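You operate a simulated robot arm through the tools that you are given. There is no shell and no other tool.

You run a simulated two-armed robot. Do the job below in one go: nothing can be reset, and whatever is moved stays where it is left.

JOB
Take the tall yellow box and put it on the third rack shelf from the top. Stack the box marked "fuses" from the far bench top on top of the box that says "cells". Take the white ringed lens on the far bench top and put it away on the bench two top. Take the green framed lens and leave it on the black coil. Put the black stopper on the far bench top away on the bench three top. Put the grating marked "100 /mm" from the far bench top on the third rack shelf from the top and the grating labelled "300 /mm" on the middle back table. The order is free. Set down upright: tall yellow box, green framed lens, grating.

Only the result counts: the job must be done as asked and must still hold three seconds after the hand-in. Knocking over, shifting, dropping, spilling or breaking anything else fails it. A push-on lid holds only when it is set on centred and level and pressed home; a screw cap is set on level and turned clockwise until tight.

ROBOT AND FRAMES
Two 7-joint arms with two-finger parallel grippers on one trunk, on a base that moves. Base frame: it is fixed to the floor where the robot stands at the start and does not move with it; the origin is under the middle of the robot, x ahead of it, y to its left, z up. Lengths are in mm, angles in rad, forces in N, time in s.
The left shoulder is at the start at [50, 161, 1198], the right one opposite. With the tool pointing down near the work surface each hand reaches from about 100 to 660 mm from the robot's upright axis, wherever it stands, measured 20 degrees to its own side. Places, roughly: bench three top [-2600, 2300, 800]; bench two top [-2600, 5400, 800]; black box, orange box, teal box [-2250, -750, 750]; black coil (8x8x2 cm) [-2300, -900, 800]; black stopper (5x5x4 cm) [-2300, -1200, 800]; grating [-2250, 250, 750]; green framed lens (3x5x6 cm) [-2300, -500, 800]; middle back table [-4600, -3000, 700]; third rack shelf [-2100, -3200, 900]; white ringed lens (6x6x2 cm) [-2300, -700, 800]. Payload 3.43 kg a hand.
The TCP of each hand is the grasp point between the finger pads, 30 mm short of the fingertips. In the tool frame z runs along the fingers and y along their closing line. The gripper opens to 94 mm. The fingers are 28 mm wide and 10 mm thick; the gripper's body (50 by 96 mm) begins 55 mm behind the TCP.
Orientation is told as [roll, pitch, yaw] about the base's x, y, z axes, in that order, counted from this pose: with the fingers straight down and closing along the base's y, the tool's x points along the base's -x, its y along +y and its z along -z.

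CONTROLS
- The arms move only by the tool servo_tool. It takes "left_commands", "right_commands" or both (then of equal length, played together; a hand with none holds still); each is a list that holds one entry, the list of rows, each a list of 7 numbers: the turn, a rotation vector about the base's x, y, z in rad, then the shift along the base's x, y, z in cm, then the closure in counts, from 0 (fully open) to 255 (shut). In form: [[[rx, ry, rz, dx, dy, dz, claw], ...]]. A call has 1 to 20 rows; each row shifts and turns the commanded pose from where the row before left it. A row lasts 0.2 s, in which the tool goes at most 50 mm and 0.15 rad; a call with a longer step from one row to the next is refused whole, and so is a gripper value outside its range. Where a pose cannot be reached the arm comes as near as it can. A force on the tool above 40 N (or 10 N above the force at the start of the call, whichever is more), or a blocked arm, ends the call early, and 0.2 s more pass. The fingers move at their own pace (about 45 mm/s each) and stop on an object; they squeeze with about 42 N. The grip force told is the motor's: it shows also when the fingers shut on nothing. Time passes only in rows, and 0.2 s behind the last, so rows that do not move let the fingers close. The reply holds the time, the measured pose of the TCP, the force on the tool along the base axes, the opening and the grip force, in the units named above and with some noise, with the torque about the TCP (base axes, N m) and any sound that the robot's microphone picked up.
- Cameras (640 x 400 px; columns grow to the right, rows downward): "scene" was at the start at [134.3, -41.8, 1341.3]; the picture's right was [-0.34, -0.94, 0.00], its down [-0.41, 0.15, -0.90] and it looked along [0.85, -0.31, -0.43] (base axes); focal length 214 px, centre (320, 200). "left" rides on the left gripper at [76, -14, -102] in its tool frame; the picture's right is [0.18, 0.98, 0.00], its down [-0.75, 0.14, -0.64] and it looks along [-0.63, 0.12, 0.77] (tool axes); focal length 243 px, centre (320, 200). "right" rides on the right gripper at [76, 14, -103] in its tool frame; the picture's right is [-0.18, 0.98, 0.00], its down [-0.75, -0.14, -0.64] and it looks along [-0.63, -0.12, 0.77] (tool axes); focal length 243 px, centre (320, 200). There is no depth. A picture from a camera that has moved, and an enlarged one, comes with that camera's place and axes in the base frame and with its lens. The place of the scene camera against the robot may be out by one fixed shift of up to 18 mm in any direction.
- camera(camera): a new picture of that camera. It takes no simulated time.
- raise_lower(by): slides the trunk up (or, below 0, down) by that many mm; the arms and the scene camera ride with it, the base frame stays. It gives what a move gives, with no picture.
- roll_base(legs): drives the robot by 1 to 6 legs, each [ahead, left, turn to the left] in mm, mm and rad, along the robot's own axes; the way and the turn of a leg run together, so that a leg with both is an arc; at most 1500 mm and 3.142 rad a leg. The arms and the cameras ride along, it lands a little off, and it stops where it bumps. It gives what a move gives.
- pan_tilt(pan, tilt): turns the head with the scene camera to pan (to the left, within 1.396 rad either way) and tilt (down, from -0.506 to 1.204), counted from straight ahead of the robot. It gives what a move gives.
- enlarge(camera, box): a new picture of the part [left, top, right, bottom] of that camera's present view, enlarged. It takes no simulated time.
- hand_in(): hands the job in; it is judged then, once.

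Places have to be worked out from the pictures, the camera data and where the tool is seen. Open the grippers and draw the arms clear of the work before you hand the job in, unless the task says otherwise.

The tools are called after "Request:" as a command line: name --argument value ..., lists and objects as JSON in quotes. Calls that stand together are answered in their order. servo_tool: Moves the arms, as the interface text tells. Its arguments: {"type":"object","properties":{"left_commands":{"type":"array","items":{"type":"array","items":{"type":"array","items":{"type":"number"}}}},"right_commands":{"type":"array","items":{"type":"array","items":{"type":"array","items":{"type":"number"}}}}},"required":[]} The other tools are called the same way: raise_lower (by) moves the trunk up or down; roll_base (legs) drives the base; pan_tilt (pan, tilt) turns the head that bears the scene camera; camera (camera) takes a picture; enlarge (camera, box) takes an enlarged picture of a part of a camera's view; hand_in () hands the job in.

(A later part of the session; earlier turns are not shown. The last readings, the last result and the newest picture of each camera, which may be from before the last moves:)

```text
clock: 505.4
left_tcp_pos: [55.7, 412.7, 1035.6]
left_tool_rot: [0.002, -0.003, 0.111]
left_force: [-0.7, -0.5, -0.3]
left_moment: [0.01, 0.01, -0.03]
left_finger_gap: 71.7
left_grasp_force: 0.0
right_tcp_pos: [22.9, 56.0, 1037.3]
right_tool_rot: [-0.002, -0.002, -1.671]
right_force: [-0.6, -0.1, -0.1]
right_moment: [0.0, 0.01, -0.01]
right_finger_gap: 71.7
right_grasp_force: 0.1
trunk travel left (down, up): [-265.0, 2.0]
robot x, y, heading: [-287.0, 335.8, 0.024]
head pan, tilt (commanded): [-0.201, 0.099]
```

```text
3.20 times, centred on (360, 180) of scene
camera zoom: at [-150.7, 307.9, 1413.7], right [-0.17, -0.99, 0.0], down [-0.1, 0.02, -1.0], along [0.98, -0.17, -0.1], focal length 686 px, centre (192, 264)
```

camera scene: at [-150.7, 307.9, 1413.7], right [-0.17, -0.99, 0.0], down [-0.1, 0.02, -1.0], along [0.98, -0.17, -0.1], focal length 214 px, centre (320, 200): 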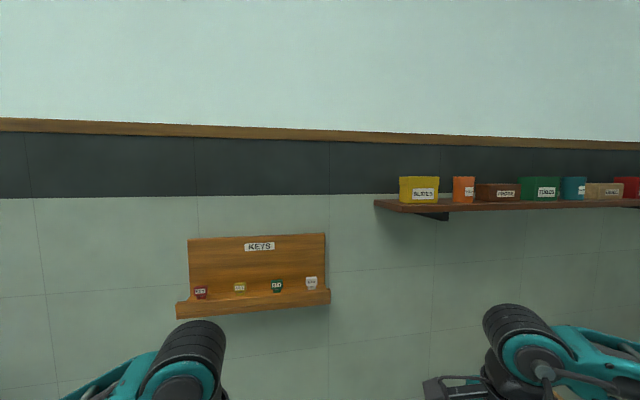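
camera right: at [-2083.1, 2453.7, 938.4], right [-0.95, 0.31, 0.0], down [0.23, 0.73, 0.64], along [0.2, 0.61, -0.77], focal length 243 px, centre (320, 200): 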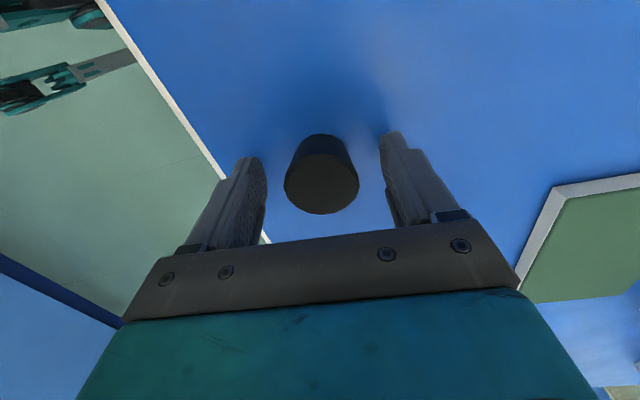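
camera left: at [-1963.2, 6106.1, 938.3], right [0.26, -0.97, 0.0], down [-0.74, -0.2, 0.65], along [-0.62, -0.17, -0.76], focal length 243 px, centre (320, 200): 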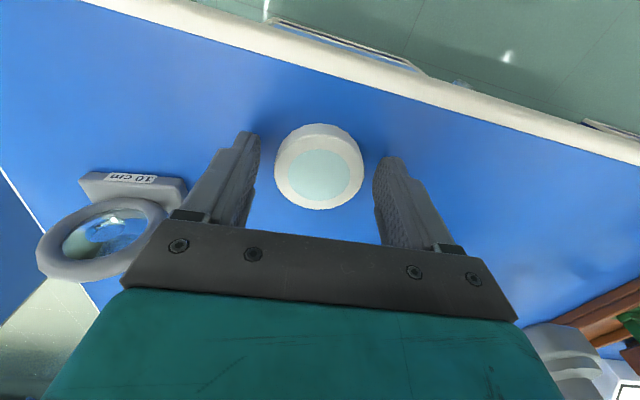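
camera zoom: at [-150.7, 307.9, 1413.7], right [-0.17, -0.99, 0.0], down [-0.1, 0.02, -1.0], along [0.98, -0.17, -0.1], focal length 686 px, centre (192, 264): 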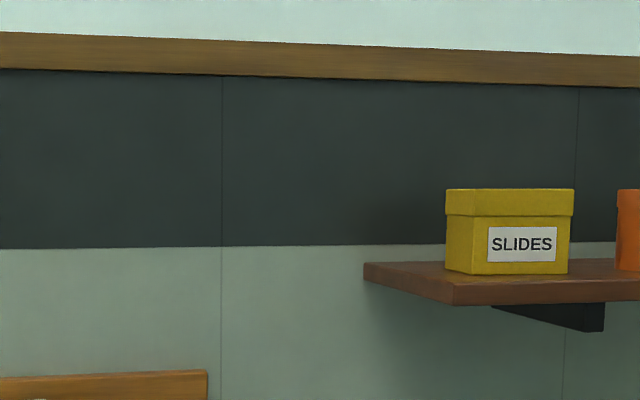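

SLIDES box clearly seen, resting near the shelf's left end. Moving 300 mm closer for triangulation.

Request:
roll_base --legs '[[300, 0, -0.024]]'

Request:
enlarge --camera "scene" --box '[340, 100, 540, 225]'

Request:
camera --camera "scene"

Request:
camera --camera "right"

```text
clock: 507.4
left_tcp_pos: [355.2, 406.4, 1035.9]
left_tool_rot: [0.002, -0.004, 0.086]
left_force: [-0.3, 0.5, -0.5]
left_moment: [0.02, 0.05, 0.0]
left_finger_gap: 71.9
left_grasp_force: 0.1
right_tcp_pos: [312.4, 51.8, 1036.9]
right_tool_rot: [-0.001, -0.001, -1.699]
right_force: [0.2, -0.2, 1.1]
right_moment: [0.02, 0.0, -0.03]
right_finger_gap: 72.0
right_grasp_force: 0.1
trunk travel left (down, up): [-265.0, 2.0]
robot x, y, heading: [8.3, 337.2, 0.002]
head pan, tilt (commanded): [-0.201, 0.099]
```

```text
3.20 times, centred on (440, 162) of scene
camera zoom: at [146.5, 308.7, 1413.6], right [-0.2, -0.98, 0.0], down [-0.1, 0.02, -0.99], along [0.98, -0.2, -0.1], focal length 686 px, centre (-64, 320)
```

zoom: 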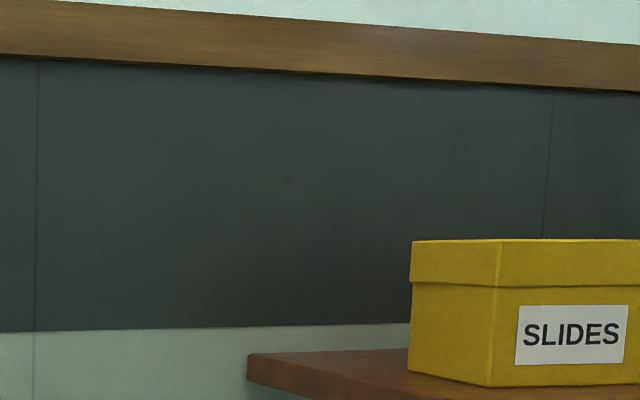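

```text
taken
camera scene: at [146.5, 308.7, 1413.6], right [-0.2, -0.98, 0.0], down [-0.1, 0.02, -0.99], along [0.98, -0.2, -0.1], focal length 214 px, centre (320, 200)
```

scene: 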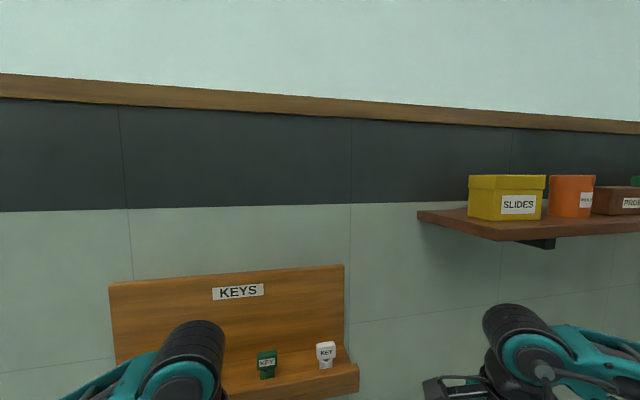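

```text
taken
camera right: at [336.9, 126.0, 1139.2], right [0.95, -0.31, 0.0], down [-0.23, -0.73, 0.64], along [-0.2, -0.61, -0.77], focal length 243 px, centre (320, 200)
```

right: 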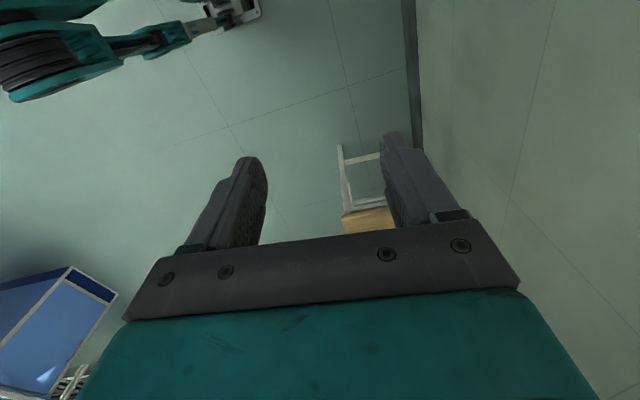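

Triangulated: SLIDES box ≈110×57×84 mm, front-left-bottom corner ≈(470,-88,1330), wall x≈597, shelf front x≈384, shelf end y≈-15. I'll shift 70 mm left for arm clearance, then raise the right hand beside the shelf, square the yaw and tilt 45° toward -y.

Request:
roll_base --legs '[[0, 70, 0]]'

Request:
servo_tool --right_commands '[[[0, 0, 0.032, 0, 0, 4, 0], [0, 0, 0.032, 0, 0, 4, 0], [0, 0, 0.032, 0, 0, 4, 0], [0, 0, 0.032, 0, 0, 4, 0], [0, 0, 0, 0, 0, 4, 0], [0, 0, 0, 0, 0, 4, 0], [0, 0, 0, 0, 0, 4, 0], [0, 0, 0, 0, 0, 4, 0], [0, 0, 0, 0, 0, 3, 0], [0, 0, 0, 0, 0, 0, 0]]]'

Request:
camera --camera "scene"

```text
clock: 508.7
left_tcp_pos: [354.2, 478.2, 1036.1]
left_tool_rot: [0.002, -0.006, 0.084]
left_force: [0.0, -1.1, 0.0]
left_moment: [-0.01, 0.02, 0.03]
left_finger_gap: 71.8
left_grasp_force: 0.0
right_tcp_pos: [312.7, 123.5, 1037.0]
right_tool_rot: [-0.004, -0.001, -1.7]
right_force: [0.0, -0.4, -0.1]
right_moment: [-0.01, -0.05, 0.01]
right_finger_gap: 71.8
right_grasp_force: 0.1
trunk travel left (down, up): [-265.0, 2.0]
robot x, y, heading: [3.8, 405.4, 0.002]
head pan, tilt (commanded): [-0.201, 0.099]
```

```text
clock: 510.9
left_tcp_pos: [355.3, 476.5, 1036.8]
left_tool_rot: [0.001, -0.003, 0.084]
left_force: [0.6, -0.9, 0.4]
left_moment: [0.02, 0.01, -0.03]
left_finger_gap: 71.9
left_grasp_force: 0.0
right_tcp_pos: [313.0, 122.7, 1385.5]
right_tool_rot: [-0.002, -0.001, -1.572]
right_force: [0.1, 0.2, 0.3]
right_moment: [-0.03, 0.0, -0.01]
right_finger_gap: 93.9
right_grasp_force: 0.1
trunk travel left (down, up): [-265.0, 2.0]
robot x, y, heading: [7.2, 407.9, -0.001]
head pan, tilt (commanded): [-0.201, 0.099]
```

```text
taken
camera scene: at [146.0, 378.0, 1413.6], right [-0.2, -0.98, 0.0], down [-0.1, 0.02, -0.99], along [0.98, -0.2, -0.1], focal length 214 px, centre (320, 200)
```

scene: 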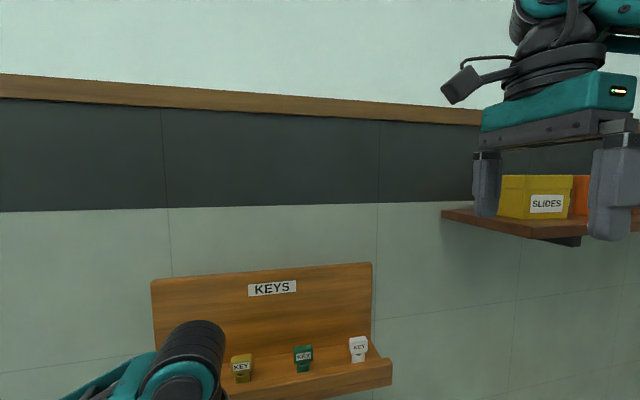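

Right hand raised. Now tilting 45° toward -y.

Request:
servo_tool --right_commands '[[[-0.131, 0, 0, 0, 0, 0, 0], [-0.131, 0, 0, 0, 0, 0, 0], [-0.131, 0, 0, 0, 0, 0, 0], [-0.131, 0, 0, 0, 0, 0, 0], [-0.131, 0, 0, 0, 0, 0, 0], [-0.13, 0, 0, 0, 0, 0, 0], [0, 0, 0, 0, 0, 0, 0]]]'

Request:
camera --camera "scene"

Request:
camera --camera "right"

```text
clock: 512.5
left_tcp_pos: [354.3, 476.1, 1035.4]
left_tool_rot: [0.001, -0.004, 0.084]
left_force: [-0.1, -0.1, 0.5]
left_moment: [0.02, 0.01, -0.01]
left_finger_gap: 71.9
left_grasp_force: 0.1
right_tcp_pos: [337.1, 135.9, 1365.3]
right_tool_rot: [0.001, -0.788, -1.573]
right_force: [-0.6, -0.1, 0.7]
right_moment: [-0.01, -0.04, -0.01]
right_finger_gap: 94.0
right_grasp_force: 0.0
right hand out of reach, approached as far as the arm can: row 1, 2, 3, 4, 5, 6
trunk travel left (down, up): [-265.0, 2.0]
robot x, y, heading: [5.8, 405.8, 0.001]
head pan, tilt (commanded): [-0.201, 0.099]
```

```text
taken
camera scene: at [145.8, 378.0, 1413.7], right [-0.2, -0.98, 0.0], down [-0.1, 0.02, -1.0], along [0.98, -0.2, -0.1], focal length 214 px, centre (320, 200)
```

scene: 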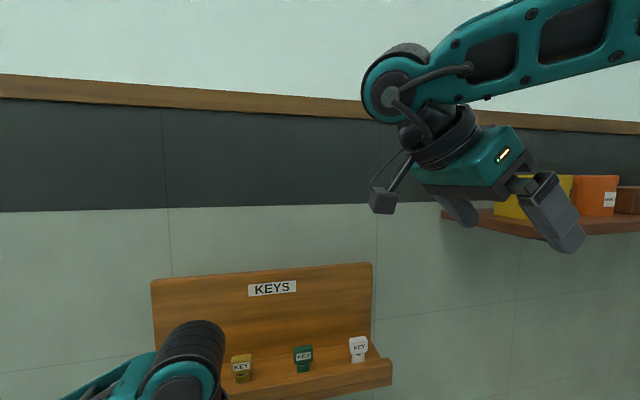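

```text
taken
camera right: at [351.9, 261.4, 1383.4], right [0.98, -0.13, 0.13], down [-0.14, -0.08, 0.99], along [-0.12, -0.99, -0.09], focal length 243 px, centre (320, 200)
```

right: 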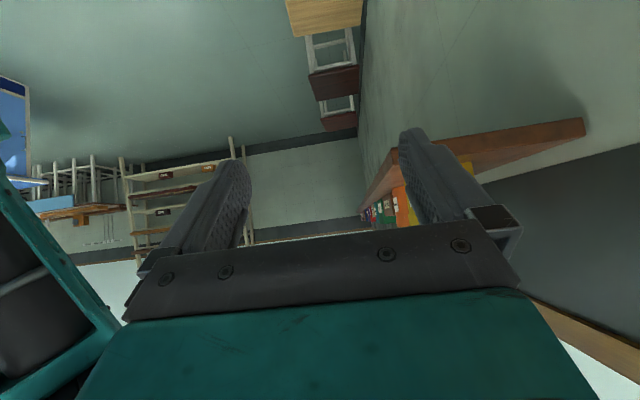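

Orientation achieved, elbow goes up and over. Now moving to x≈500 (in line with the box), still left of the shelf.

Request:
servo_tool --right_commands '[[[0, 0, 0, 4.0, 0, 0.5, 0], [0, 0, 0, 4.0, 0, 0.5, 0], [0, 0, 0, 4.0, 0, 0.5, 0], [0, 0, 0, 4.0, 0, 0.5, 0], [0, 0, 0, 0, 0, 0, 0]]]'

Request:
camera --camera "right"

Request:
camera --camera "scene"

```text
clock: 513.7
left_tcp_pos: [354.6, 477.2, 1035.6]
left_tool_rot: [0.004, -0.008, 0.084]
left_force: [-0.5, -0.4, 0.9]
left_moment: [0.0, -0.01, -0.02]
left_finger_gap: 71.8
left_grasp_force: 0.0
right_tcp_pos: [496.9, 135.8, 1385.4]
right_tool_rot: [-0.002, -0.786, -1.572]
right_force: [-1.4, 0.0, 0.4]
right_moment: [-0.02, -0.02, 0.03]
right_finger_gap: 94.1
right_grasp_force: 0.2
trunk travel left (down, up): [-265.0, 2.0]
robot x, y, heading: [7.6, 407.5, 0.002]
head pan, tilt (commanded): [-0.201, 0.099]
```

```text
taken
camera right: at [511.9, 261.9, 1403.7], right [0.98, -0.13, 0.13], down [-0.14, -0.08, 0.99], along [-0.12, -0.99, -0.09], focal length 243 px, centre (320, 200)
```

right: 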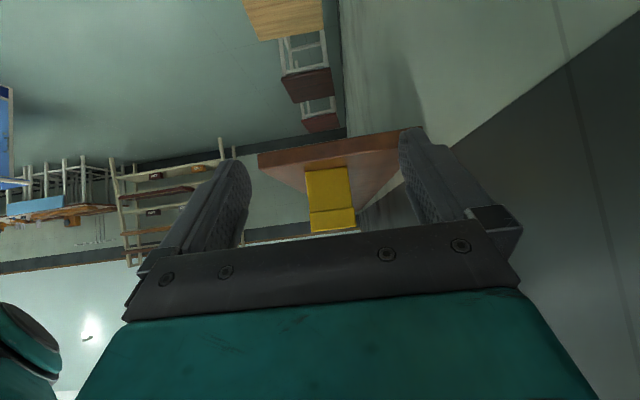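

```text
taken
camera scene: at [145.2, 378.1, 1413.7], right [-0.2, -0.98, 0.0], down [-0.1, 0.02, -1.0], along [0.98, -0.2, -0.1], focal length 214 px, centre (320, 200)
```

scene: 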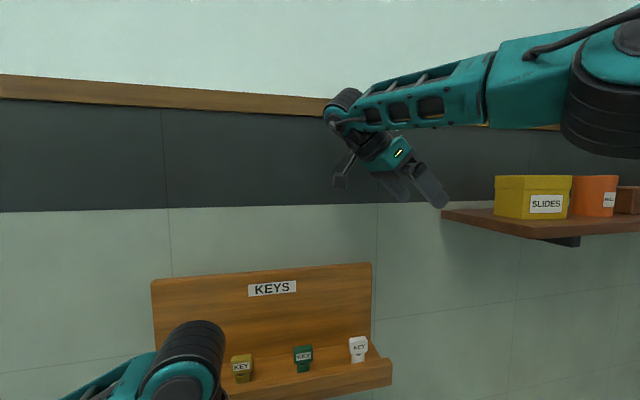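

The box's side face is right in front of the fingers. Zooming for exact corners.

Request:
enlarge --camera "right" --box '[250, 120, 410, 240]'

Request:
enlarge --camera "scene" --box '[420, 140, 620, 260]'

```text
3.33 times, centred on (330, 180) of right
camera zoom: at [511.9, 261.9, 1403.7], right [0.98, -0.13, 0.13], down [-0.14, -0.08, 0.99], along [-0.12, -0.99, -0.09], focal length 809 px, centre (287, 267)
```

zoom: 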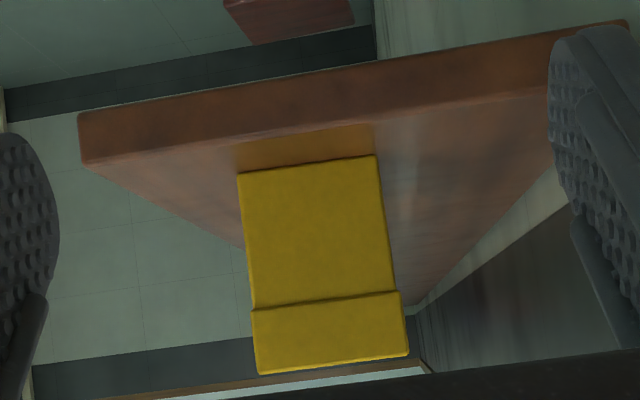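

```text
3.20 times, centred on (520, 200) of scene
camera zoom: at [145.2, 378.1, 1413.7], right [-0.2, -0.98, 0.0], down [-0.1, 0.02, -1.0], along [0.98, -0.2, -0.1], focal length 686 px, centre (-320, 200)
```

zoom: 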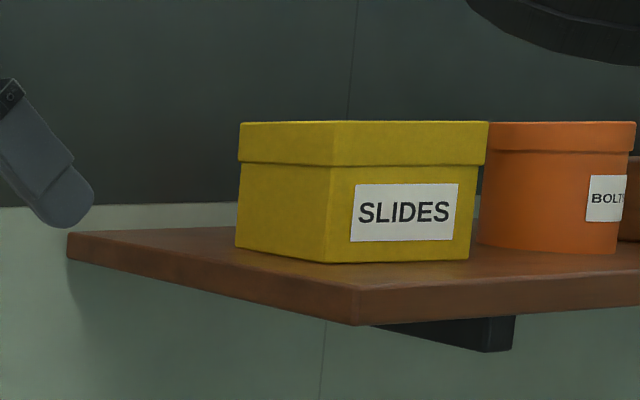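

Wrist view: box spans x≈451–514, z≈1325–1413. I'll correct x by -14 mm and approach to y≈60, then re-measure by parallax.

Request:
servo_tool --right_commands '[[[0, 0, 0, -0.7, -2.5, 0, 0], [0, 0, 0, -0.7, -2.5, 0, 0], [0, 0, 0, 0, -2.6, 0, 0], [0, 0, 0, 0, 0, 0, 0]]]'

Request:
camera --camera "right"

Request:
enlarge --camera "right" --box '[250, 120, 410, 240]'

```text
clock: 514.7
left_tcp_pos: [353.4, 477.1, 1034.7]
left_tool_rot: [0.001, -0.004, 0.085]
left_force: [0.3, 0.6, -0.8]
left_moment: [-0.01, 0.04, -0.01]
left_finger_gap: 72.0
left_grasp_force: 0.1
right_tcp_pos: [483.3, 59.9, 1386.2]
right_tool_rot: [0.001, -0.787, -1.573]
right_force: [0.0, -0.3, 0.3]
right_moment: [0.01, -0.02, 0.0]
right_finger_gap: 93.8
right_grasp_force: 0.1
trunk travel left (down, up): [-265.0, 2.0]
robot x, y, heading: [10.6, 410.8, -0.002]
head pan, tilt (commanded): [-0.201, 0.099]
```

```text
taken
camera right: at [498.2, 186.3, 1405.4], right [0.98, -0.13, 0.13], down [-0.14, -0.08, 0.99], along [-0.12, -0.99, -0.09], focal length 243 px, centre (320, 200)
```

right: 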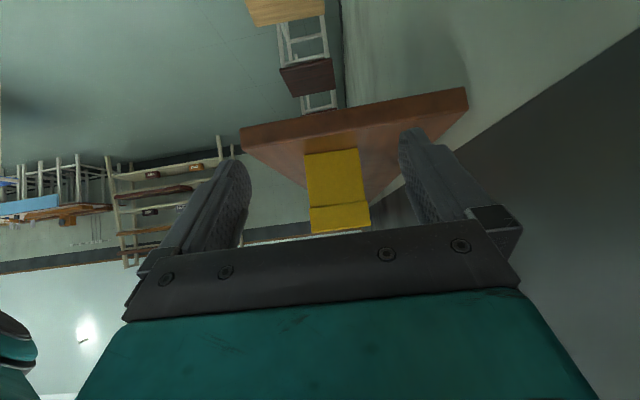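

```text
3.33 times, centred on (330, 180) of right
camera zoom: at [498.2, 186.3, 1405.4], right [0.98, -0.13, 0.13], down [-0.14, -0.08, 0.99], along [-0.12, -0.99, -0.09], focal length 809 px, centre (287, 267)
```

zoom: 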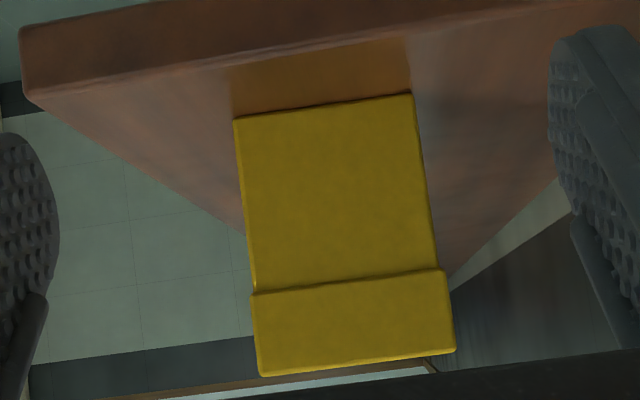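

Box side plane y≈-76, x centre 483.8 (hand already centred). Target TCP (484, -106, 1386). Approaching half-way first.

Request:
servo_tool --right_commands '[[[0, 0, 0, 0, -3.0, 0, 0], [0, 0, 0, 0, -3.0, 0, 0], [0, 0, 0, 0, -3.0, 0, 0], [0, 0, 0, 0, 0, 0, 0]]]'

Request:
camera --camera "right"

Request:
camera --camera "scene"

```text
clock: 515.7
left_tcp_pos: [354.4, 477.1, 1035.3]
left_tool_rot: [0.003, -0.006, 0.086]
left_force: [0.3, 0.6, 1.2]
left_moment: [-0.04, 0.02, 0.01]
left_finger_gap: 71.9
left_grasp_force: 0.0
right_tcp_pos: [484.1, -28.8, 1387.5]
right_tool_rot: [0.001, -0.788, -1.572]
right_force: [-0.5, -0.4, -0.6]
right_moment: [0.01, 0.04, 0.0]
right_finger_gap: 94.0
right_grasp_force: 0.2
trunk travel left (down, up): [-265.0, 2.0]
robot x, y, heading: [7.0, 404.3, -0.006]
head pan, tilt (commanded): [-0.201, 0.099]
```

```text
taken
camera right: at [499.0, 96.8, 1405.3], right [0.98, -0.13, 0.13], down [-0.14, -0.08, 0.99], along [-0.12, -0.99, -0.09], focal length 243 px, centre (320, 200)
```

right: 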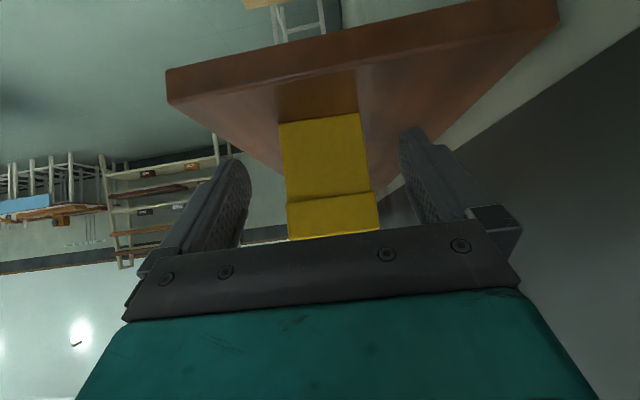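

```text
taken
camera scene: at [145.8, 378.9, 1413.7], right [-0.2, -0.98, 0.0], down [-0.1, 0.02, -1.0], along [0.98, -0.2, -0.1], focal length 214 px, centre (320, 200)
```

scene: 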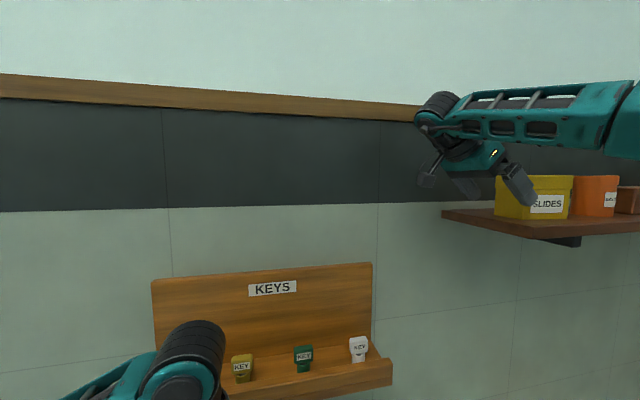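

Well aligned. Final approach of 77 mm.

Request:
servo_tool --right_commands '[[[0, 0, 0, 0, -2.5, 0, 0], [0, 0, 0, 0, -2.6, 0, 0], [0, 0, 0, 0, -2.6, -0.1, 0], [0, 0, 0, 0, 0, 0, 0]]]'

Request:
camera --camera "right"

Request:
enlarge --camera "scene" --box '[420, 80, 620, 250]'

```text
clock: 516.7
left_tcp_pos: [355.1, 476.7, 1035.7]
left_tool_rot: [0.002, -0.003, 0.085]
left_force: [-0.5, 0.0, 0.1]
left_moment: [-0.01, 0.02, 0.0]
left_finger_gap: 71.8
left_grasp_force: 0.0
right_tcp_pos: [481.9, -106.3, 1384.9]
right_tool_rot: [-0.001, -0.786, -1.571]
right_force: [0.0, 0.8, 1.1]
right_moment: [0.02, 0.0, 0.01]
right_finger_gap: 94.0
right_grasp_force: 0.1
trunk travel left (down, up): [-265.0, 2.0]
robot x, y, heading: [8.4, 404.5, -0.002]
head pan, tilt (commanded): [-0.201, 0.099]
```

```text
taken
camera right: at [497.1, 19.0, 1403.9], right [0.98, -0.13, 0.13], down [-0.14, -0.08, 0.99], along [-0.12, -0.99, -0.09], focal length 243 px, centre (320, 200)
```

right: 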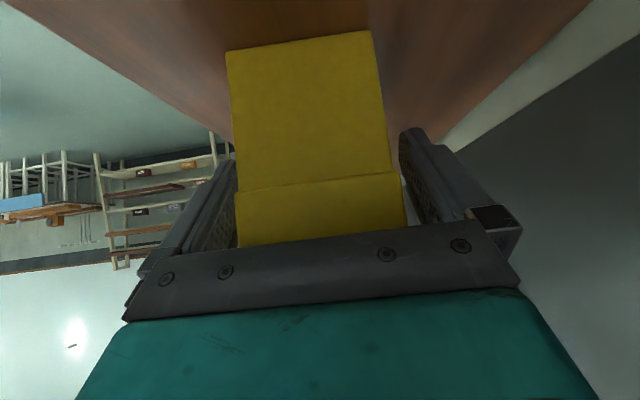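

```text
2.35 times, centred on (520, 165) of scene
camera zoom: at [145.8, 378.8, 1413.7], right [-0.2, -0.98, 0.0], down [-0.1, 0.02, -1.0], along [0.98, -0.2, -0.1], focal length 505 px, centre (-151, 282)
```

zoom: 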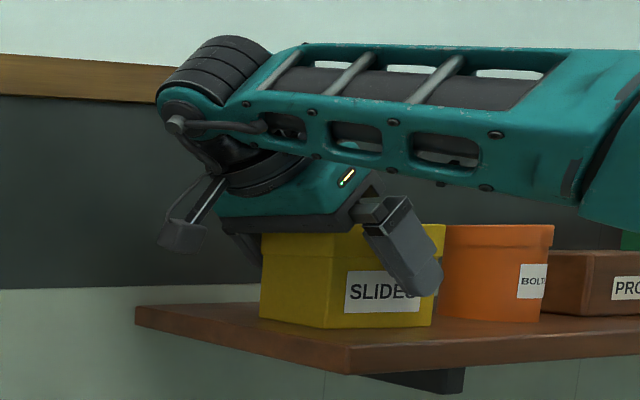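

Fingers straddle the box. Closing gently.

Request:
servo_tool --right_commands '[[[0, 0, 0, 0, 0, 0, 30], [0, 0, 0, 0, 0, 0, 55], [0, 0, 0, 0, 0, 0, 75], [0, 0, 0, 0, 0, 0, 95], [0, 0, 0, 0, 0, 0, 140], [0, 0, 0, 0, 0, 0, 200], [0, 0, 0, 0, 0, 0, 255], [0, 0, 0, 0, 0, 0, 255], [0, 0, 0, 0, 0, 0, 255]]]'

Request:
camera --camera "right"

```text
clock: 518.7
left_tcp_pos: [355.0, 476.7, 1036.5]
left_tool_rot: [0.001, -0.007, 0.084]
left_force: [-0.3, 0.4, 0.4]
left_moment: [0.0, 0.0, -0.01]
left_finger_gap: 71.9
left_grasp_force: 0.0
right_tcp_pos: [480.8, -106.2, 1385.5]
right_tool_rot: [0.001, -0.787, -1.574]
right_force: [0.2, -0.7, 1.0]
right_moment: [-0.03, 0.01, 0.0]
right_finger_gap: 63.8
right_grasp_force: 42.7
trunk travel left (down, up): [-265.0, 2.0]
robot x, y, heading: [6.4, 408.6, 0.005]
head pan, tilt (commanded): [-0.201, 0.099]
```

```text
taken
camera right: at [497.1, 19.0, 1404.1], right [0.98, -0.13, 0.13], down [-0.14, -0.08, 0.99], along [-0.12, -0.99, -0.09], focal length 243 px, centre (320, 200)
```

right: 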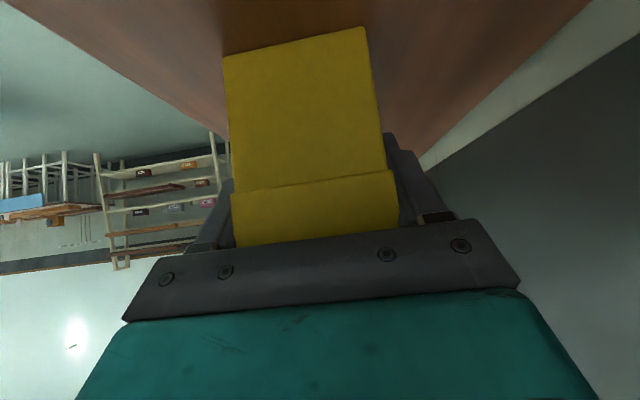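

Gripped at 63.8 mm. Lifting slowly and checking for sag.

Request:
servo_tool --right_commands '[[[0, 0, 0, 0, 0, 0.3, 255], [0, 0, 0, 0, 0, 0.5, 255], [0, 0, 0, 0, 0, 0.7, 255], [0, 0, 0, 0, 0, 1.0, 255], [0, 0, 0, 0, 0, 1.0, 255], [0, 0, 0, 0, 0, 0, 255]]]'

Request:
camera --camera "right"

Request:
enlarge --camera "scene" --box '[420, 80, 620, 250]'

```text
clock: 520.1
left_tcp_pos: [355.8, 475.9, 1036.1]
left_tool_rot: [0.002, -0.005, 0.084]
left_force: [0.3, -0.3, -0.4]
left_moment: [0.0, 0.01, 0.04]
left_finger_gap: 71.7
left_grasp_force: 0.1
right_tcp_pos: [481.3, -107.5, 1417.8]
right_tool_rot: [0.0, -0.788, -1.573]
right_force: [0.3, -0.7, -2.1]
right_moment: [-0.02, 0.04, -0.01]
right_finger_gap: 63.6
right_grasp_force: 42.1
trunk travel left (down, up): [-265.0, 2.0]
robot x, y, heading: [8.7, 406.8, 0.006]
head pan, tilt (commanded): [-0.201, 0.099]
```

```text
taken
camera right: at [497.2, 18.4, 1437.2], right [0.98, -0.13, 0.13], down [-0.14, -0.08, 0.99], along [-0.12, -0.99, -0.09], focal length 243 px, centre (320, 200)
```

right: 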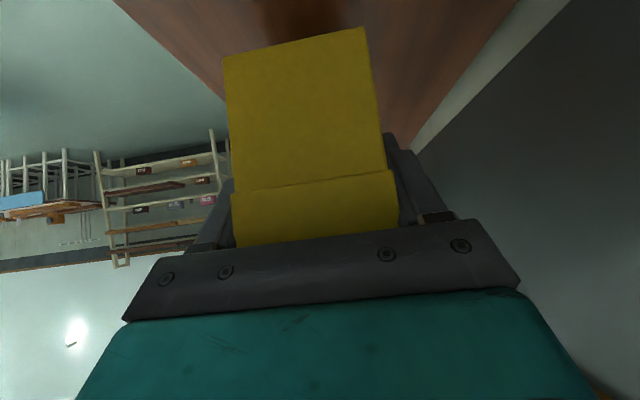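

```text
2.35 times, centred on (520, 165) of scene
camera zoom: at [146.0, 378.1, 1413.6], right [-0.2, -0.98, 0.0], down [-0.1, 0.02, -0.99], along [0.98, -0.2, -0.1], focal length 505 px, centre (-151, 282)
```

zoom: 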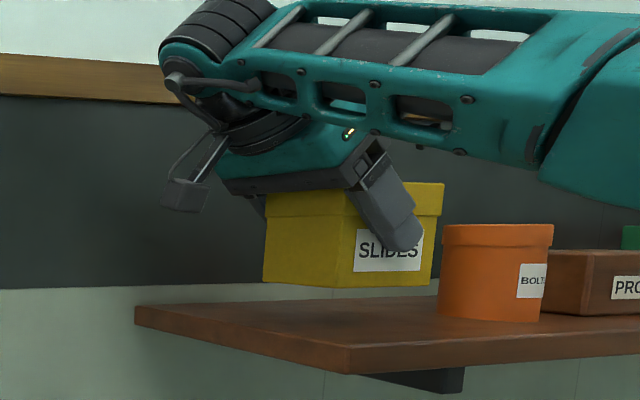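

Lifted level and clear. Retreating +y past the shelf end, then backing the base off the wall.

Request:
servo_tool --right_commands '[[[0, 0, 0, 0, 2.5, 0, 255], [0, 0, 0, 0, 3.5, 0, 255], [0, 0, 0, 0, 3.5, 0, 255], [0, 0, 0, 0, 3.5, 0, 255], [0, 0, 0, 0, 3.5, 0, 255], [0, 0, 0, 0, 3.5, 0, 255], [0, 0, 0, 0, 0, 0, 255]]]'

Request:
camera --camera "scene"

```text
clock: 521.7
left_tcp_pos: [353.8, 475.7, 1035.5]
left_tool_rot: [0.001, -0.005, 0.084]
left_force: [0.2, -0.5, -0.5]
left_moment: [-0.02, -0.01, 0.01]
left_finger_gap: 71.7
left_grasp_force: 0.2
right_tcp_pos: [481.1, 92.9, 1417.7]
right_tool_rot: [0.001, -0.787, -1.573]
right_force: [0.0, -0.4, -1.8]
right_moment: [0.02, 0.01, -0.02]
right_finger_gap: 63.7
right_grasp_force: 42.0
trunk travel left (down, up): [-265.0, 2.0]
robot x, y, heading: [10.1, 410.2, 0.001]
head pan, tilt (commanded): [-0.201, 0.099]
```

```text
taken
camera scene: at [145.9, 377.6, 1413.6], right [-0.2, -0.98, 0.0], down [-0.1, 0.02, -0.99], along [0.98, -0.2, -0.1], focal length 214 px, centre (320, 200)
```

scene: 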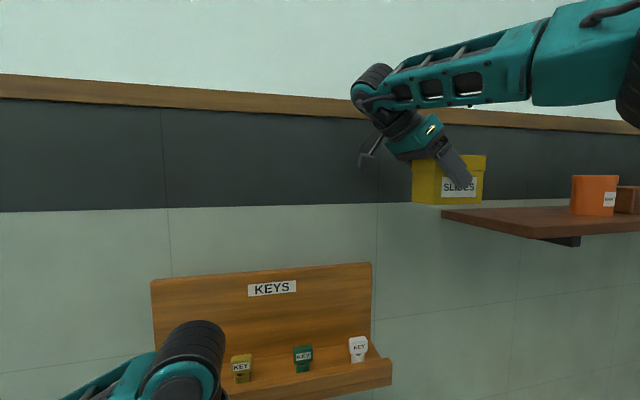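

Clear of the shelf. Backing the base 600 mm off the wall.

Request:
roll_base --legs '[[-600, 0, 0]]'

Request:
servo_tool --right_commands '[[[0, 0, 0.13, -1, 0, -3, 255], [0, 0, 0.13, -1, 0, -3, 255], [0, 0, 0.13, -1, 0, -3, 255], [0, 0, 0.13, -1, 0, -3, 255], [0, 0, 0.13, -1, 0, -3, 255], [0, 0, 0.13, -1, 0, -3, 255], [0, 0, 0.13, -1, 0, -3, 255], [0, 0, 0.13, -1, 0, -3, 255], [0, 0, 0.13, -1, 0, -3, 255], [0, 0, 0.13, -1, 0, -3, 255], [0, 0, 0.13, -1, 0, -3, 255], [0, 0, 0.14, -1, 0, -3, 255], [0, 0, 0, 0, 0, 0, 255]]]'

Request:
camera --camera "scene"

Request:
camera --camera "right"

```text
clock: 525.1
left_tcp_pos: [-250.3, 476.1, 1035.7]
left_tool_rot: [0.003, -0.008, 0.068]
left_force: [-0.4, 0.3, 0.2]
left_moment: [0.0, -0.04, -0.01]
left_finger_gap: 71.9
left_grasp_force: 0.1
right_tcp_pos: [-129.3, 90.1, 1418.3]
right_tool_rot: [0.003, -0.787, -1.584]
right_force: [-0.1, -0.3, -0.4]
right_moment: [0.04, -0.03, -0.01]
right_finger_gap: 63.9
right_grasp_force: 41.9
trunk travel left (down, up): [-265.0, 2.0]
robot x, y, heading: [-596.9, 408.9, -0.012]
head pan, tilt (commanded): [-0.201, 0.099]
```

```text
clock: 527.9
left_tcp_pos: [-250.2, 475.8, 1035.4]
left_tool_rot: [0.001, -0.005, 0.069]
left_force: [-0.3, -0.2, 0.9]
left_moment: [-0.03, -0.02, 0.03]
left_finger_gap: 71.8
left_grasp_force: 0.1
right_tcp_pos: [-222.0, 82.0, 1060.4]
right_tool_rot: [-0.002, -0.79, -0.011]
right_force: [-0.1, 0.2, -1.6]
right_moment: [0.01, -0.04, -0.01]
right_finger_gap: 64.0
right_grasp_force: 42.2
right hand out of reach, approached as far as the arm can: row 9, 10, 11
trunk travel left (down, up): [-265.0, 2.0]
robot x, y, heading: [-597.1, 411.0, -0.014]
head pan, tilt (commanded): [-0.201, 0.099]
```

```text
taken
camera scene: at [-460.5, 380.6, 1413.7], right [-0.21, -0.98, 0.0], down [-0.1, 0.02, -0.99], along [0.97, -0.21, -0.1], focal length 214 px, centre (320, 200)
```

scene: 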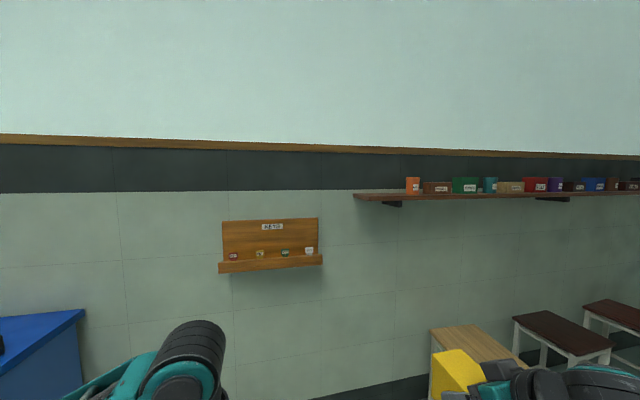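

```text
taken
camera right: at [-346.1, 97.8, 1078.0], right [0.14, 0.98, 0.13], down [0.07, -0.14, 0.99], along [0.99, -0.13, -0.09], focal length 243 px, centre (320, 200)
```

right: 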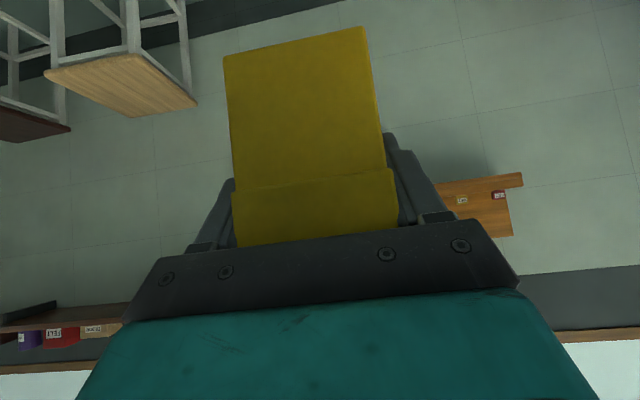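

The box is now held in the natural forward-down orientation. Driving to the rack: turn to face -y, go around the far bench's front.

Request:
roll_base --legs '[[0, 0, -1.556], [0, -680, 0], [1400, 0, 0], [1200, 0, 0]]'

Request:
raise_lower --by -40

Request:
pan_tilt --pan 0.0 --tilt 0.35

Request:
camera --camera "scene"

```text
clock: 550.5
left_tcp_pos: [-1232.6, -2550.9, 1035.6]
left_tool_rot: [0.002, -0.006, -1.509]
left_force: [-0.5, 0.5, 0.8]
left_moment: [-0.01, 0.05, 0.02]
left_finger_gap: 72.1
left_grasp_force: 0.0
right_tcp_pos: [-1628.3, -2577.4, 1059.9]
right_tool_rot: [-0.002, -0.787, -1.592]
right_force: [-0.4, -1.2, -1.6]
right_moment: [0.0, 0.0, 0.0]
right_finger_gap: 64.0
right_grasp_force: 41.4
trunk travel left (down, up): [-265.0, 2.0]
robot x, y, heading: [-1298.7, -2202.4, -1.587]
head pan, tilt (commanded): [-0.201, 0.099]
```

```text
clock: 551.3
left_tcp_pos: [-1234.6, -2549.9, 995.8]
left_tool_rot: [0.0, -0.005, -1.507]
left_force: [0.1, -0.1, -0.7]
left_moment: [-0.02, -0.02, -0.01]
left_finger_gap: 71.9
left_grasp_force: 0.0
right_tcp_pos: [-1627.8, -2577.6, 1020.0]
right_tool_rot: [0.0, -0.787, -1.592]
right_force: [-0.1, 0.7, -1.6]
right_moment: [0.02, -0.02, -0.01]
right_finger_gap: 63.7
right_grasp_force: 41.5
trunk travel left (down, up): [-225.0, 42.0]
robot x, y, heading: [-1294.9, -2201.5, -1.59]
head pan, tilt (commanded): [-0.201, 0.099]
```

```text
clock: 552.1
left_tcp_pos: [-1233.1, -2550.3, 996.2]
left_tool_rot: [0.002, -0.004, -1.509]
left_force: [-0.1, -0.2, 0.1]
left_moment: [-0.01, 0.0, 0.01]
left_finger_gap: 71.9
left_grasp_force: 0.0
right_tcp_pos: [-1628.2, -2577.8, 1019.5]
right_tool_rot: [0.001, -0.789, -1.593]
right_force: [0.3, -0.2, -1.9]
right_moment: [0.02, 0.0, -0.01]
right_finger_gap: 64.0
right_grasp_force: 42.1
trunk travel left (down, up): [-225.0, 42.0]
robot x, y, heading: [-1296.7, -2201.7, -1.585]
head pan, tilt (commanded): [0.0, 0.351]
```

```text
taken
camera scene: at [-1291.6, -2345.3, 1350.3], right [-1.0, 0.02, 0.0], down [0.01, 0.34, -0.94], along [-0.02, -0.94, -0.34], focal length 214 px, centre (320, 200)
```

scene: 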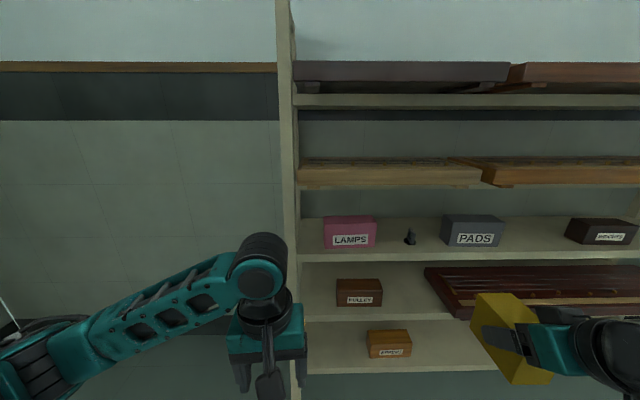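

The 100 /mm grating still stands on the shelf. Sliding right ~630 mm toward the gap between PADS and the dark box.

Request:
roll_base --legs '[[0, -640, 0.012]]'

Request:
camera --camera "scene"

Request:
camera --camera "right"

```text
clock: 558.0
left_tcp_pos: [-1853.9, -2540.7, 995.9]
left_tool_rot: [0.002, -0.006, -1.497]
left_force: [-0.4, 0.1, 0.4]
left_moment: [-0.02, -0.03, 0.02]
left_finger_gap: 71.9
left_grasp_force: 0.0
right_tcp_pos: [-2248.5, -2572.2, 1018.3]
right_tool_rot: [0.0, -0.788, -1.582]
right_force: [0.1, 0.4, -2.1]
right_moment: [0.02, -0.01, -0.04]
right_finger_gap: 63.7
right_grasp_force: 42.1
trunk travel left (down, up): [-225.0, 42.0]
robot x, y, heading: [-1920.9, -2193.3, -1.577]
head pan, tilt (commanded): [0.0, 0.351]
```

```text
taken
camera scene: at [-1914.6, -2336.8, 1350.3], right [-1.0, 0.01, 0.0], down [0.0, 0.34, -0.94], along [-0.01, -0.94, -0.34], focal length 214 px, centre (320, 200)
```

scene: 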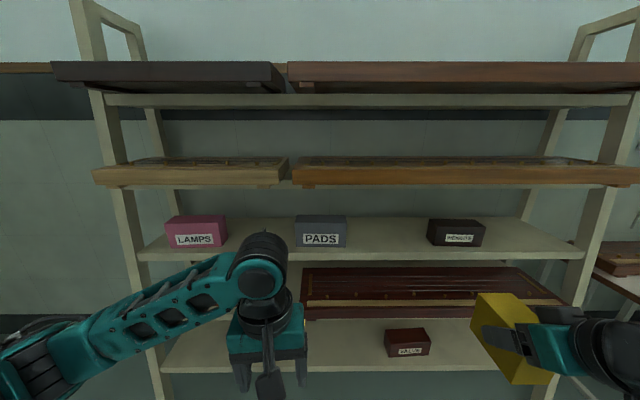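

```text
taken
camera right: at [-2231.9, -2447.1, 1037.8], right [0.98, -0.14, 0.13], down [-0.14, -0.08, 0.99], along [-0.13, -0.99, -0.09], focal length 243 px, centre (320, 200)
```

right: 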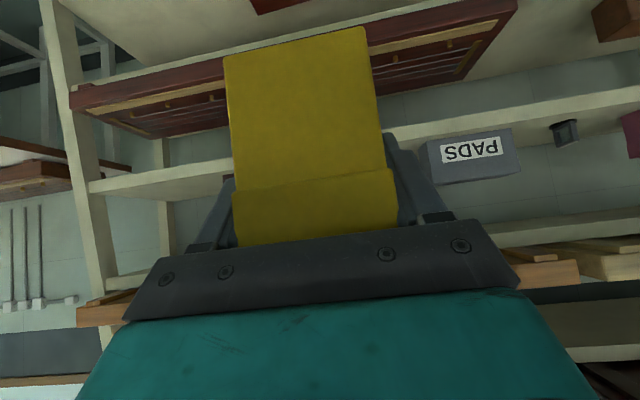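

The gap between PADS and the dark box spans x≈-2030…-2348; target x≈-2187. I'll shift the right hand there, lower it to z≈950, and pull the left hand back for clearance before advancing.

Request:
servo_tool --right_commands '[[[0, 0, 0, 1.5, 0, -1.7, 255], [0, 0, 0, 1.6, 0, -1.7, 255], [0, 0, 0, 1.6, 0, -1.7, 255], [0, 0, 0, 1.5, 0, -1.7, 255], [0, 0, 0, 0, 0, 0, 255]]]' --left_commands '[[[0, 0, 0, 0, 2.5, 0, 0], [0, 0, 0, 0, 2.5, 0, 0], [0, 0, 0, 0, 2.5, 0, 0], [0, 0, 0, 0, 2.5, 0, 0], [0, 0, 0, 0, 0, 0, 0]]]'

Request:
roll_base --legs '[[250, 0, 0]]'

Request:
camera --camera "scene"

Request:
camera --camera "right"

```text
clock: 559.2
left_tcp_pos: [-1854.2, -2439.7, 996.4]
left_tool_rot: [0.002, -0.007, -1.494]
left_force: [0.0, -0.6, 0.2]
left_moment: [0.0, -0.01, -0.01]
left_finger_gap: 94.0
left_grasp_force: 0.2
right_tcp_pos: [-2184.6, -2573.0, 951.5]
right_tool_rot: [-0.001, -0.785, -1.582]
right_force: [0.0, -0.4, -1.4]
right_moment: [0.01, 0.02, 0.03]
right_finger_gap: 63.8
right_grasp_force: 41.8
trunk travel left (down, up): [-225.0, 42.0]
robot x, y, heading: [-1923.9, -2193.8, -1.58]
head pan, tilt (commanded): [0.0, 0.351]
```

```text
clock: 561.1
left_tcp_pos: [-1857.0, -2691.0, 996.7]
left_tool_rot: [0.001, -0.005, -1.498]
left_force: [0.3, -0.6, 0.4]
left_moment: [0.03, 0.03, -0.02]
left_finger_gap: 94.1
left_grasp_force: 0.1
right_tcp_pos: [-2189.8, -2821.7, 951.9]
right_tool_rot: [-0.002, -0.786, -1.587]
right_force: [0.4, -0.4, -1.9]
right_moment: [0.0, 0.0, 0.02]
right_finger_gap: 64.1
right_grasp_force: 42.1
trunk travel left (down, up): [-225.0, 42.0]
robot x, y, heading: [-1923.7, -2441.6, -1.579]
head pan, tilt (commanded): [0.0, 0.351]
```

```text
taken
camera scene: at [-1917.6, -2587.1, 1350.2], right [-1.0, 0.01, 0.0], down [0.0, 0.34, -0.94], along [-0.01, -0.94, -0.34], focal length 214 px, centre (320, 200)
```

scene: 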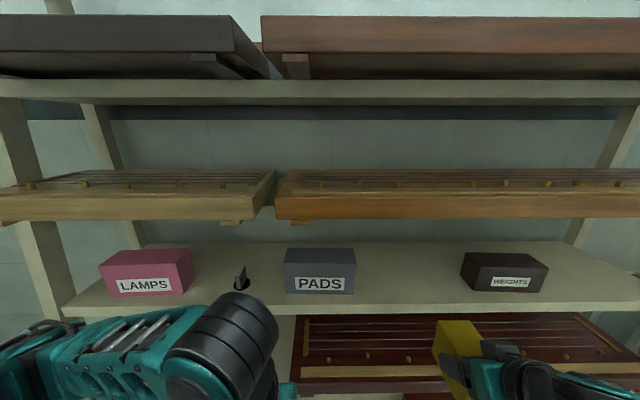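

```text
taken
camera right: at [-2173.1, -2695.8, 970.3], right [0.98, -0.14, 0.13], down [-0.14, -0.08, 0.99], along [-0.13, -0.99, -0.1], focal length 243 px, centre (320, 200)
```

right: 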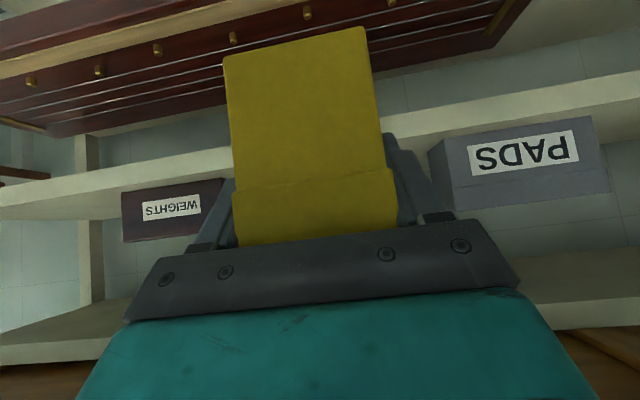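

Aligned between WEIGHTS and PADS. Advancing 140 mm more, then reaching in under shelf 2.

Request:
roll_base --legs '[[140, 0, 0]]'

Request:
camera --camera "right"

Request:
camera --camera "scene"

```text
clock: 562.4
left_tcp_pos: [-1859.1, -2830.6, 995.9]
left_tool_rot: [0.002, -0.005, -1.5]
left_force: [-0.3, 0.3, -0.8]
left_moment: [-0.01, 0.01, 0.0]
left_finger_gap: 93.9
left_grasp_force: 0.0
right_tcp_pos: [-2190.3, -2960.8, 950.4]
right_tool_rot: [0.0, -0.785, -1.584]
right_force: [0.5, 0.5, -2.0]
right_moment: [0.02, 0.0, -0.02]
right_finger_gap: 63.8
right_grasp_force: 42.3
trunk travel left (down, up): [-225.0, 42.0]
robot x, y, heading: [-1924.5, -2581.3, -1.582]
head pan, tilt (commanded): [0.0, 0.351]
```

```text
taken
camera right: at [-2174.7, -2836.0, 970.2], right [0.98, -0.14, 0.13], down [-0.14, -0.08, 0.99], along [-0.13, -0.99, -0.1], focal length 243 px, centre (320, 200)
```

right: 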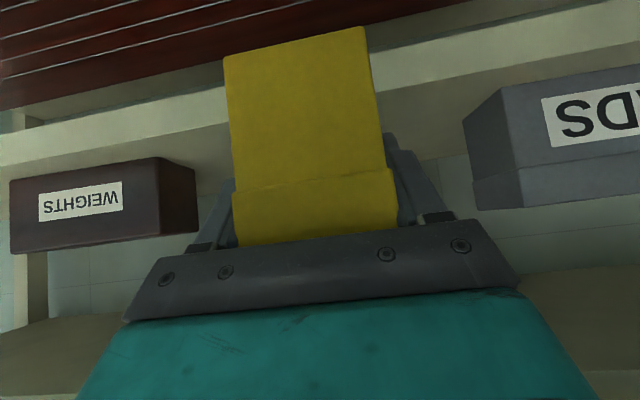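

```text
taken
camera scene: at [-1919.2, -2727.3, 1350.1], right [-1.0, 0.01, 0.0], down [0.0, 0.34, -0.94], along [-0.01, -0.94, -0.34], focal length 214 px, centre (320, 200)
```

scene: 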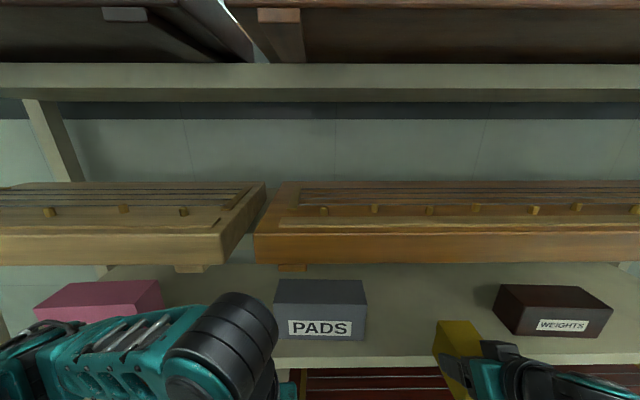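

Box bottom is ~23 mm above the shelf level. Lowering 8 mm and moving in to y≈-3105.

Request:
servo_tool --right_commands '[[[0, 0, 0, 0, -1.0, -0.8, 255], [0, 0, 0, 0, -2.5, 0, 255], [0, 0, 0, 0, -2.5, 0, 255], [0, 0, 0, 0, -2.5, 0, 255], [0, 0, 0, 0, -2.5, 0, 255], [0, 0, 0, 0, -2.5, 0, 255], [0, 0, 0, 0, -0.9, 0, 255], [0, 0, 0, 0, 0, 0, 255]]]'

Request:
camera --camera "right"

Request:
camera --camera "scene"

```text
clock: 564.2
left_tcp_pos: [-1859.8, -2829.2, 997.2]
left_tool_rot: [0.003, -0.003, -1.498]
left_force: [0.4, 0.6, 0.7]
left_moment: [0.0, 0.0, -0.01]
left_finger_gap: 93.8
left_grasp_force: 0.0
right_tcp_pos: [-2191.7, -3106.2, 943.1]
right_tool_rot: [0.001, -0.786, -1.583]
right_force: [0.5, -0.2, -1.2]
right_moment: [0.03, -0.01, 0.01]
right_finger_gap: 63.6
right_grasp_force: 42.1
trunk travel left (down, up): [-225.0, 42.0]
robot x, y, heading: [-1927.6, -2581.6, -1.584]
head pan, tilt (commanded): [0.0, 0.351]
```

```text
taken
camera right: at [-2175.4, -2979.6, 962.4], right [0.98, -0.14, 0.13], down [-0.14, -0.08, 0.99], along [-0.13, -0.99, -0.1], focal length 243 px, centre (320, 200)
```

right: 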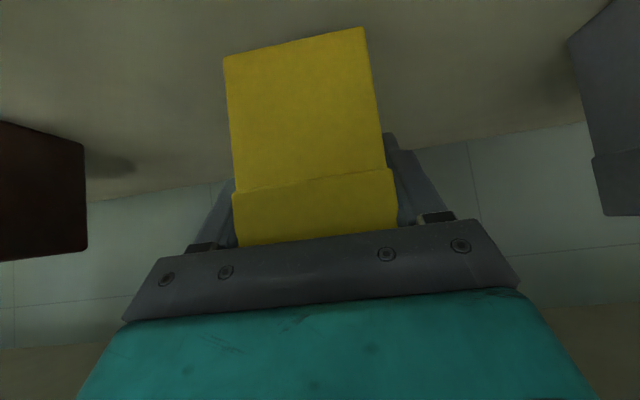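

```text
taken
camera scene: at [-1919.2, -2726.6, 1350.3], right [-1.0, 0.01, 0.0], down [0.0, 0.34, -0.94], along [-0.01, -0.94, -0.34], focal length 214 px, centre (320, 200)
```

scene: 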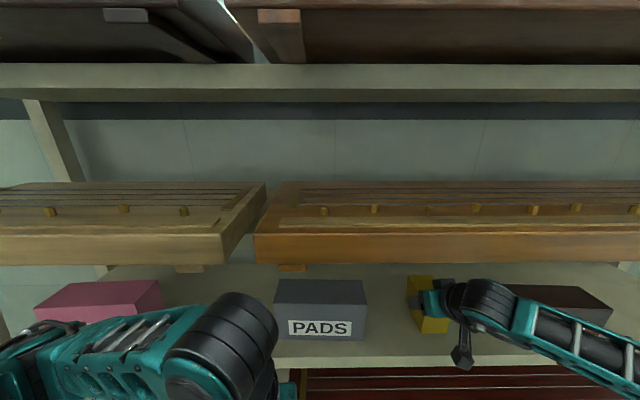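

Box is inside the shelf, centred in the gap. Lowering to contact.

Request:
servo_tool --right_commands '[[[0, 0, 0, 0, 0, -0.5, 255], [0, 0, 0, 0, 0, -0.4, 255], [0, 0, 0, 0, 0, -0.2, 255], [0, 0, 0, 0, 0, -0.2, 255], [0, 0, 0, 0, 0, -0.15, 255], [0, 0, 0, 0, 0, -0.15, 255], [0, 0, 0, 0, 0, -0.15, 255], [0, 0, 0, 0, 0, -0.15, 255], [0, 0, 0, 0, 0, 0, 255]]]'

Request:
camera --camera "right"

```text
clock: 566.2
left_tcp_pos: [-1858.6, -2830.6, 998.2]
left_tool_rot: [0.001, -0.007, -1.5]
left_force: [-0.7, -0.2, 0.1]
left_moment: [0.02, -0.01, 0.02]
left_finger_gap: 93.9
left_grasp_force: 0.0
right_tcp_pos: [-2190.5, -3106.3, 927.0]
right_tool_rot: [-0.001, -0.79, -1.586]
right_force: [-0.8, 0.8, 7.3]
right_moment: [-0.46, -0.02, -0.05]
right_finger_gap: 63.6
right_grasp_force: 41.6
trunk travel left (down, up): [-225.0, 42.0]
robot x, y, heading: [-1927.7, -2584.3, -1.583]
head pan, tilt (commanded): [0.0, 0.351]
```

```text
taken
camera right: at [-2174.0, -2979.8, 944.6], right [0.98, -0.14, 0.13], down [-0.14, -0.07, 0.99], along [-0.13, -0.99, -0.09], focal length 243 px, centre (320, 200)
```

right: 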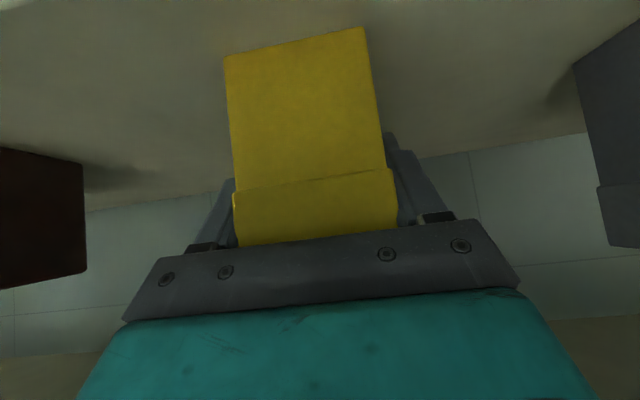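

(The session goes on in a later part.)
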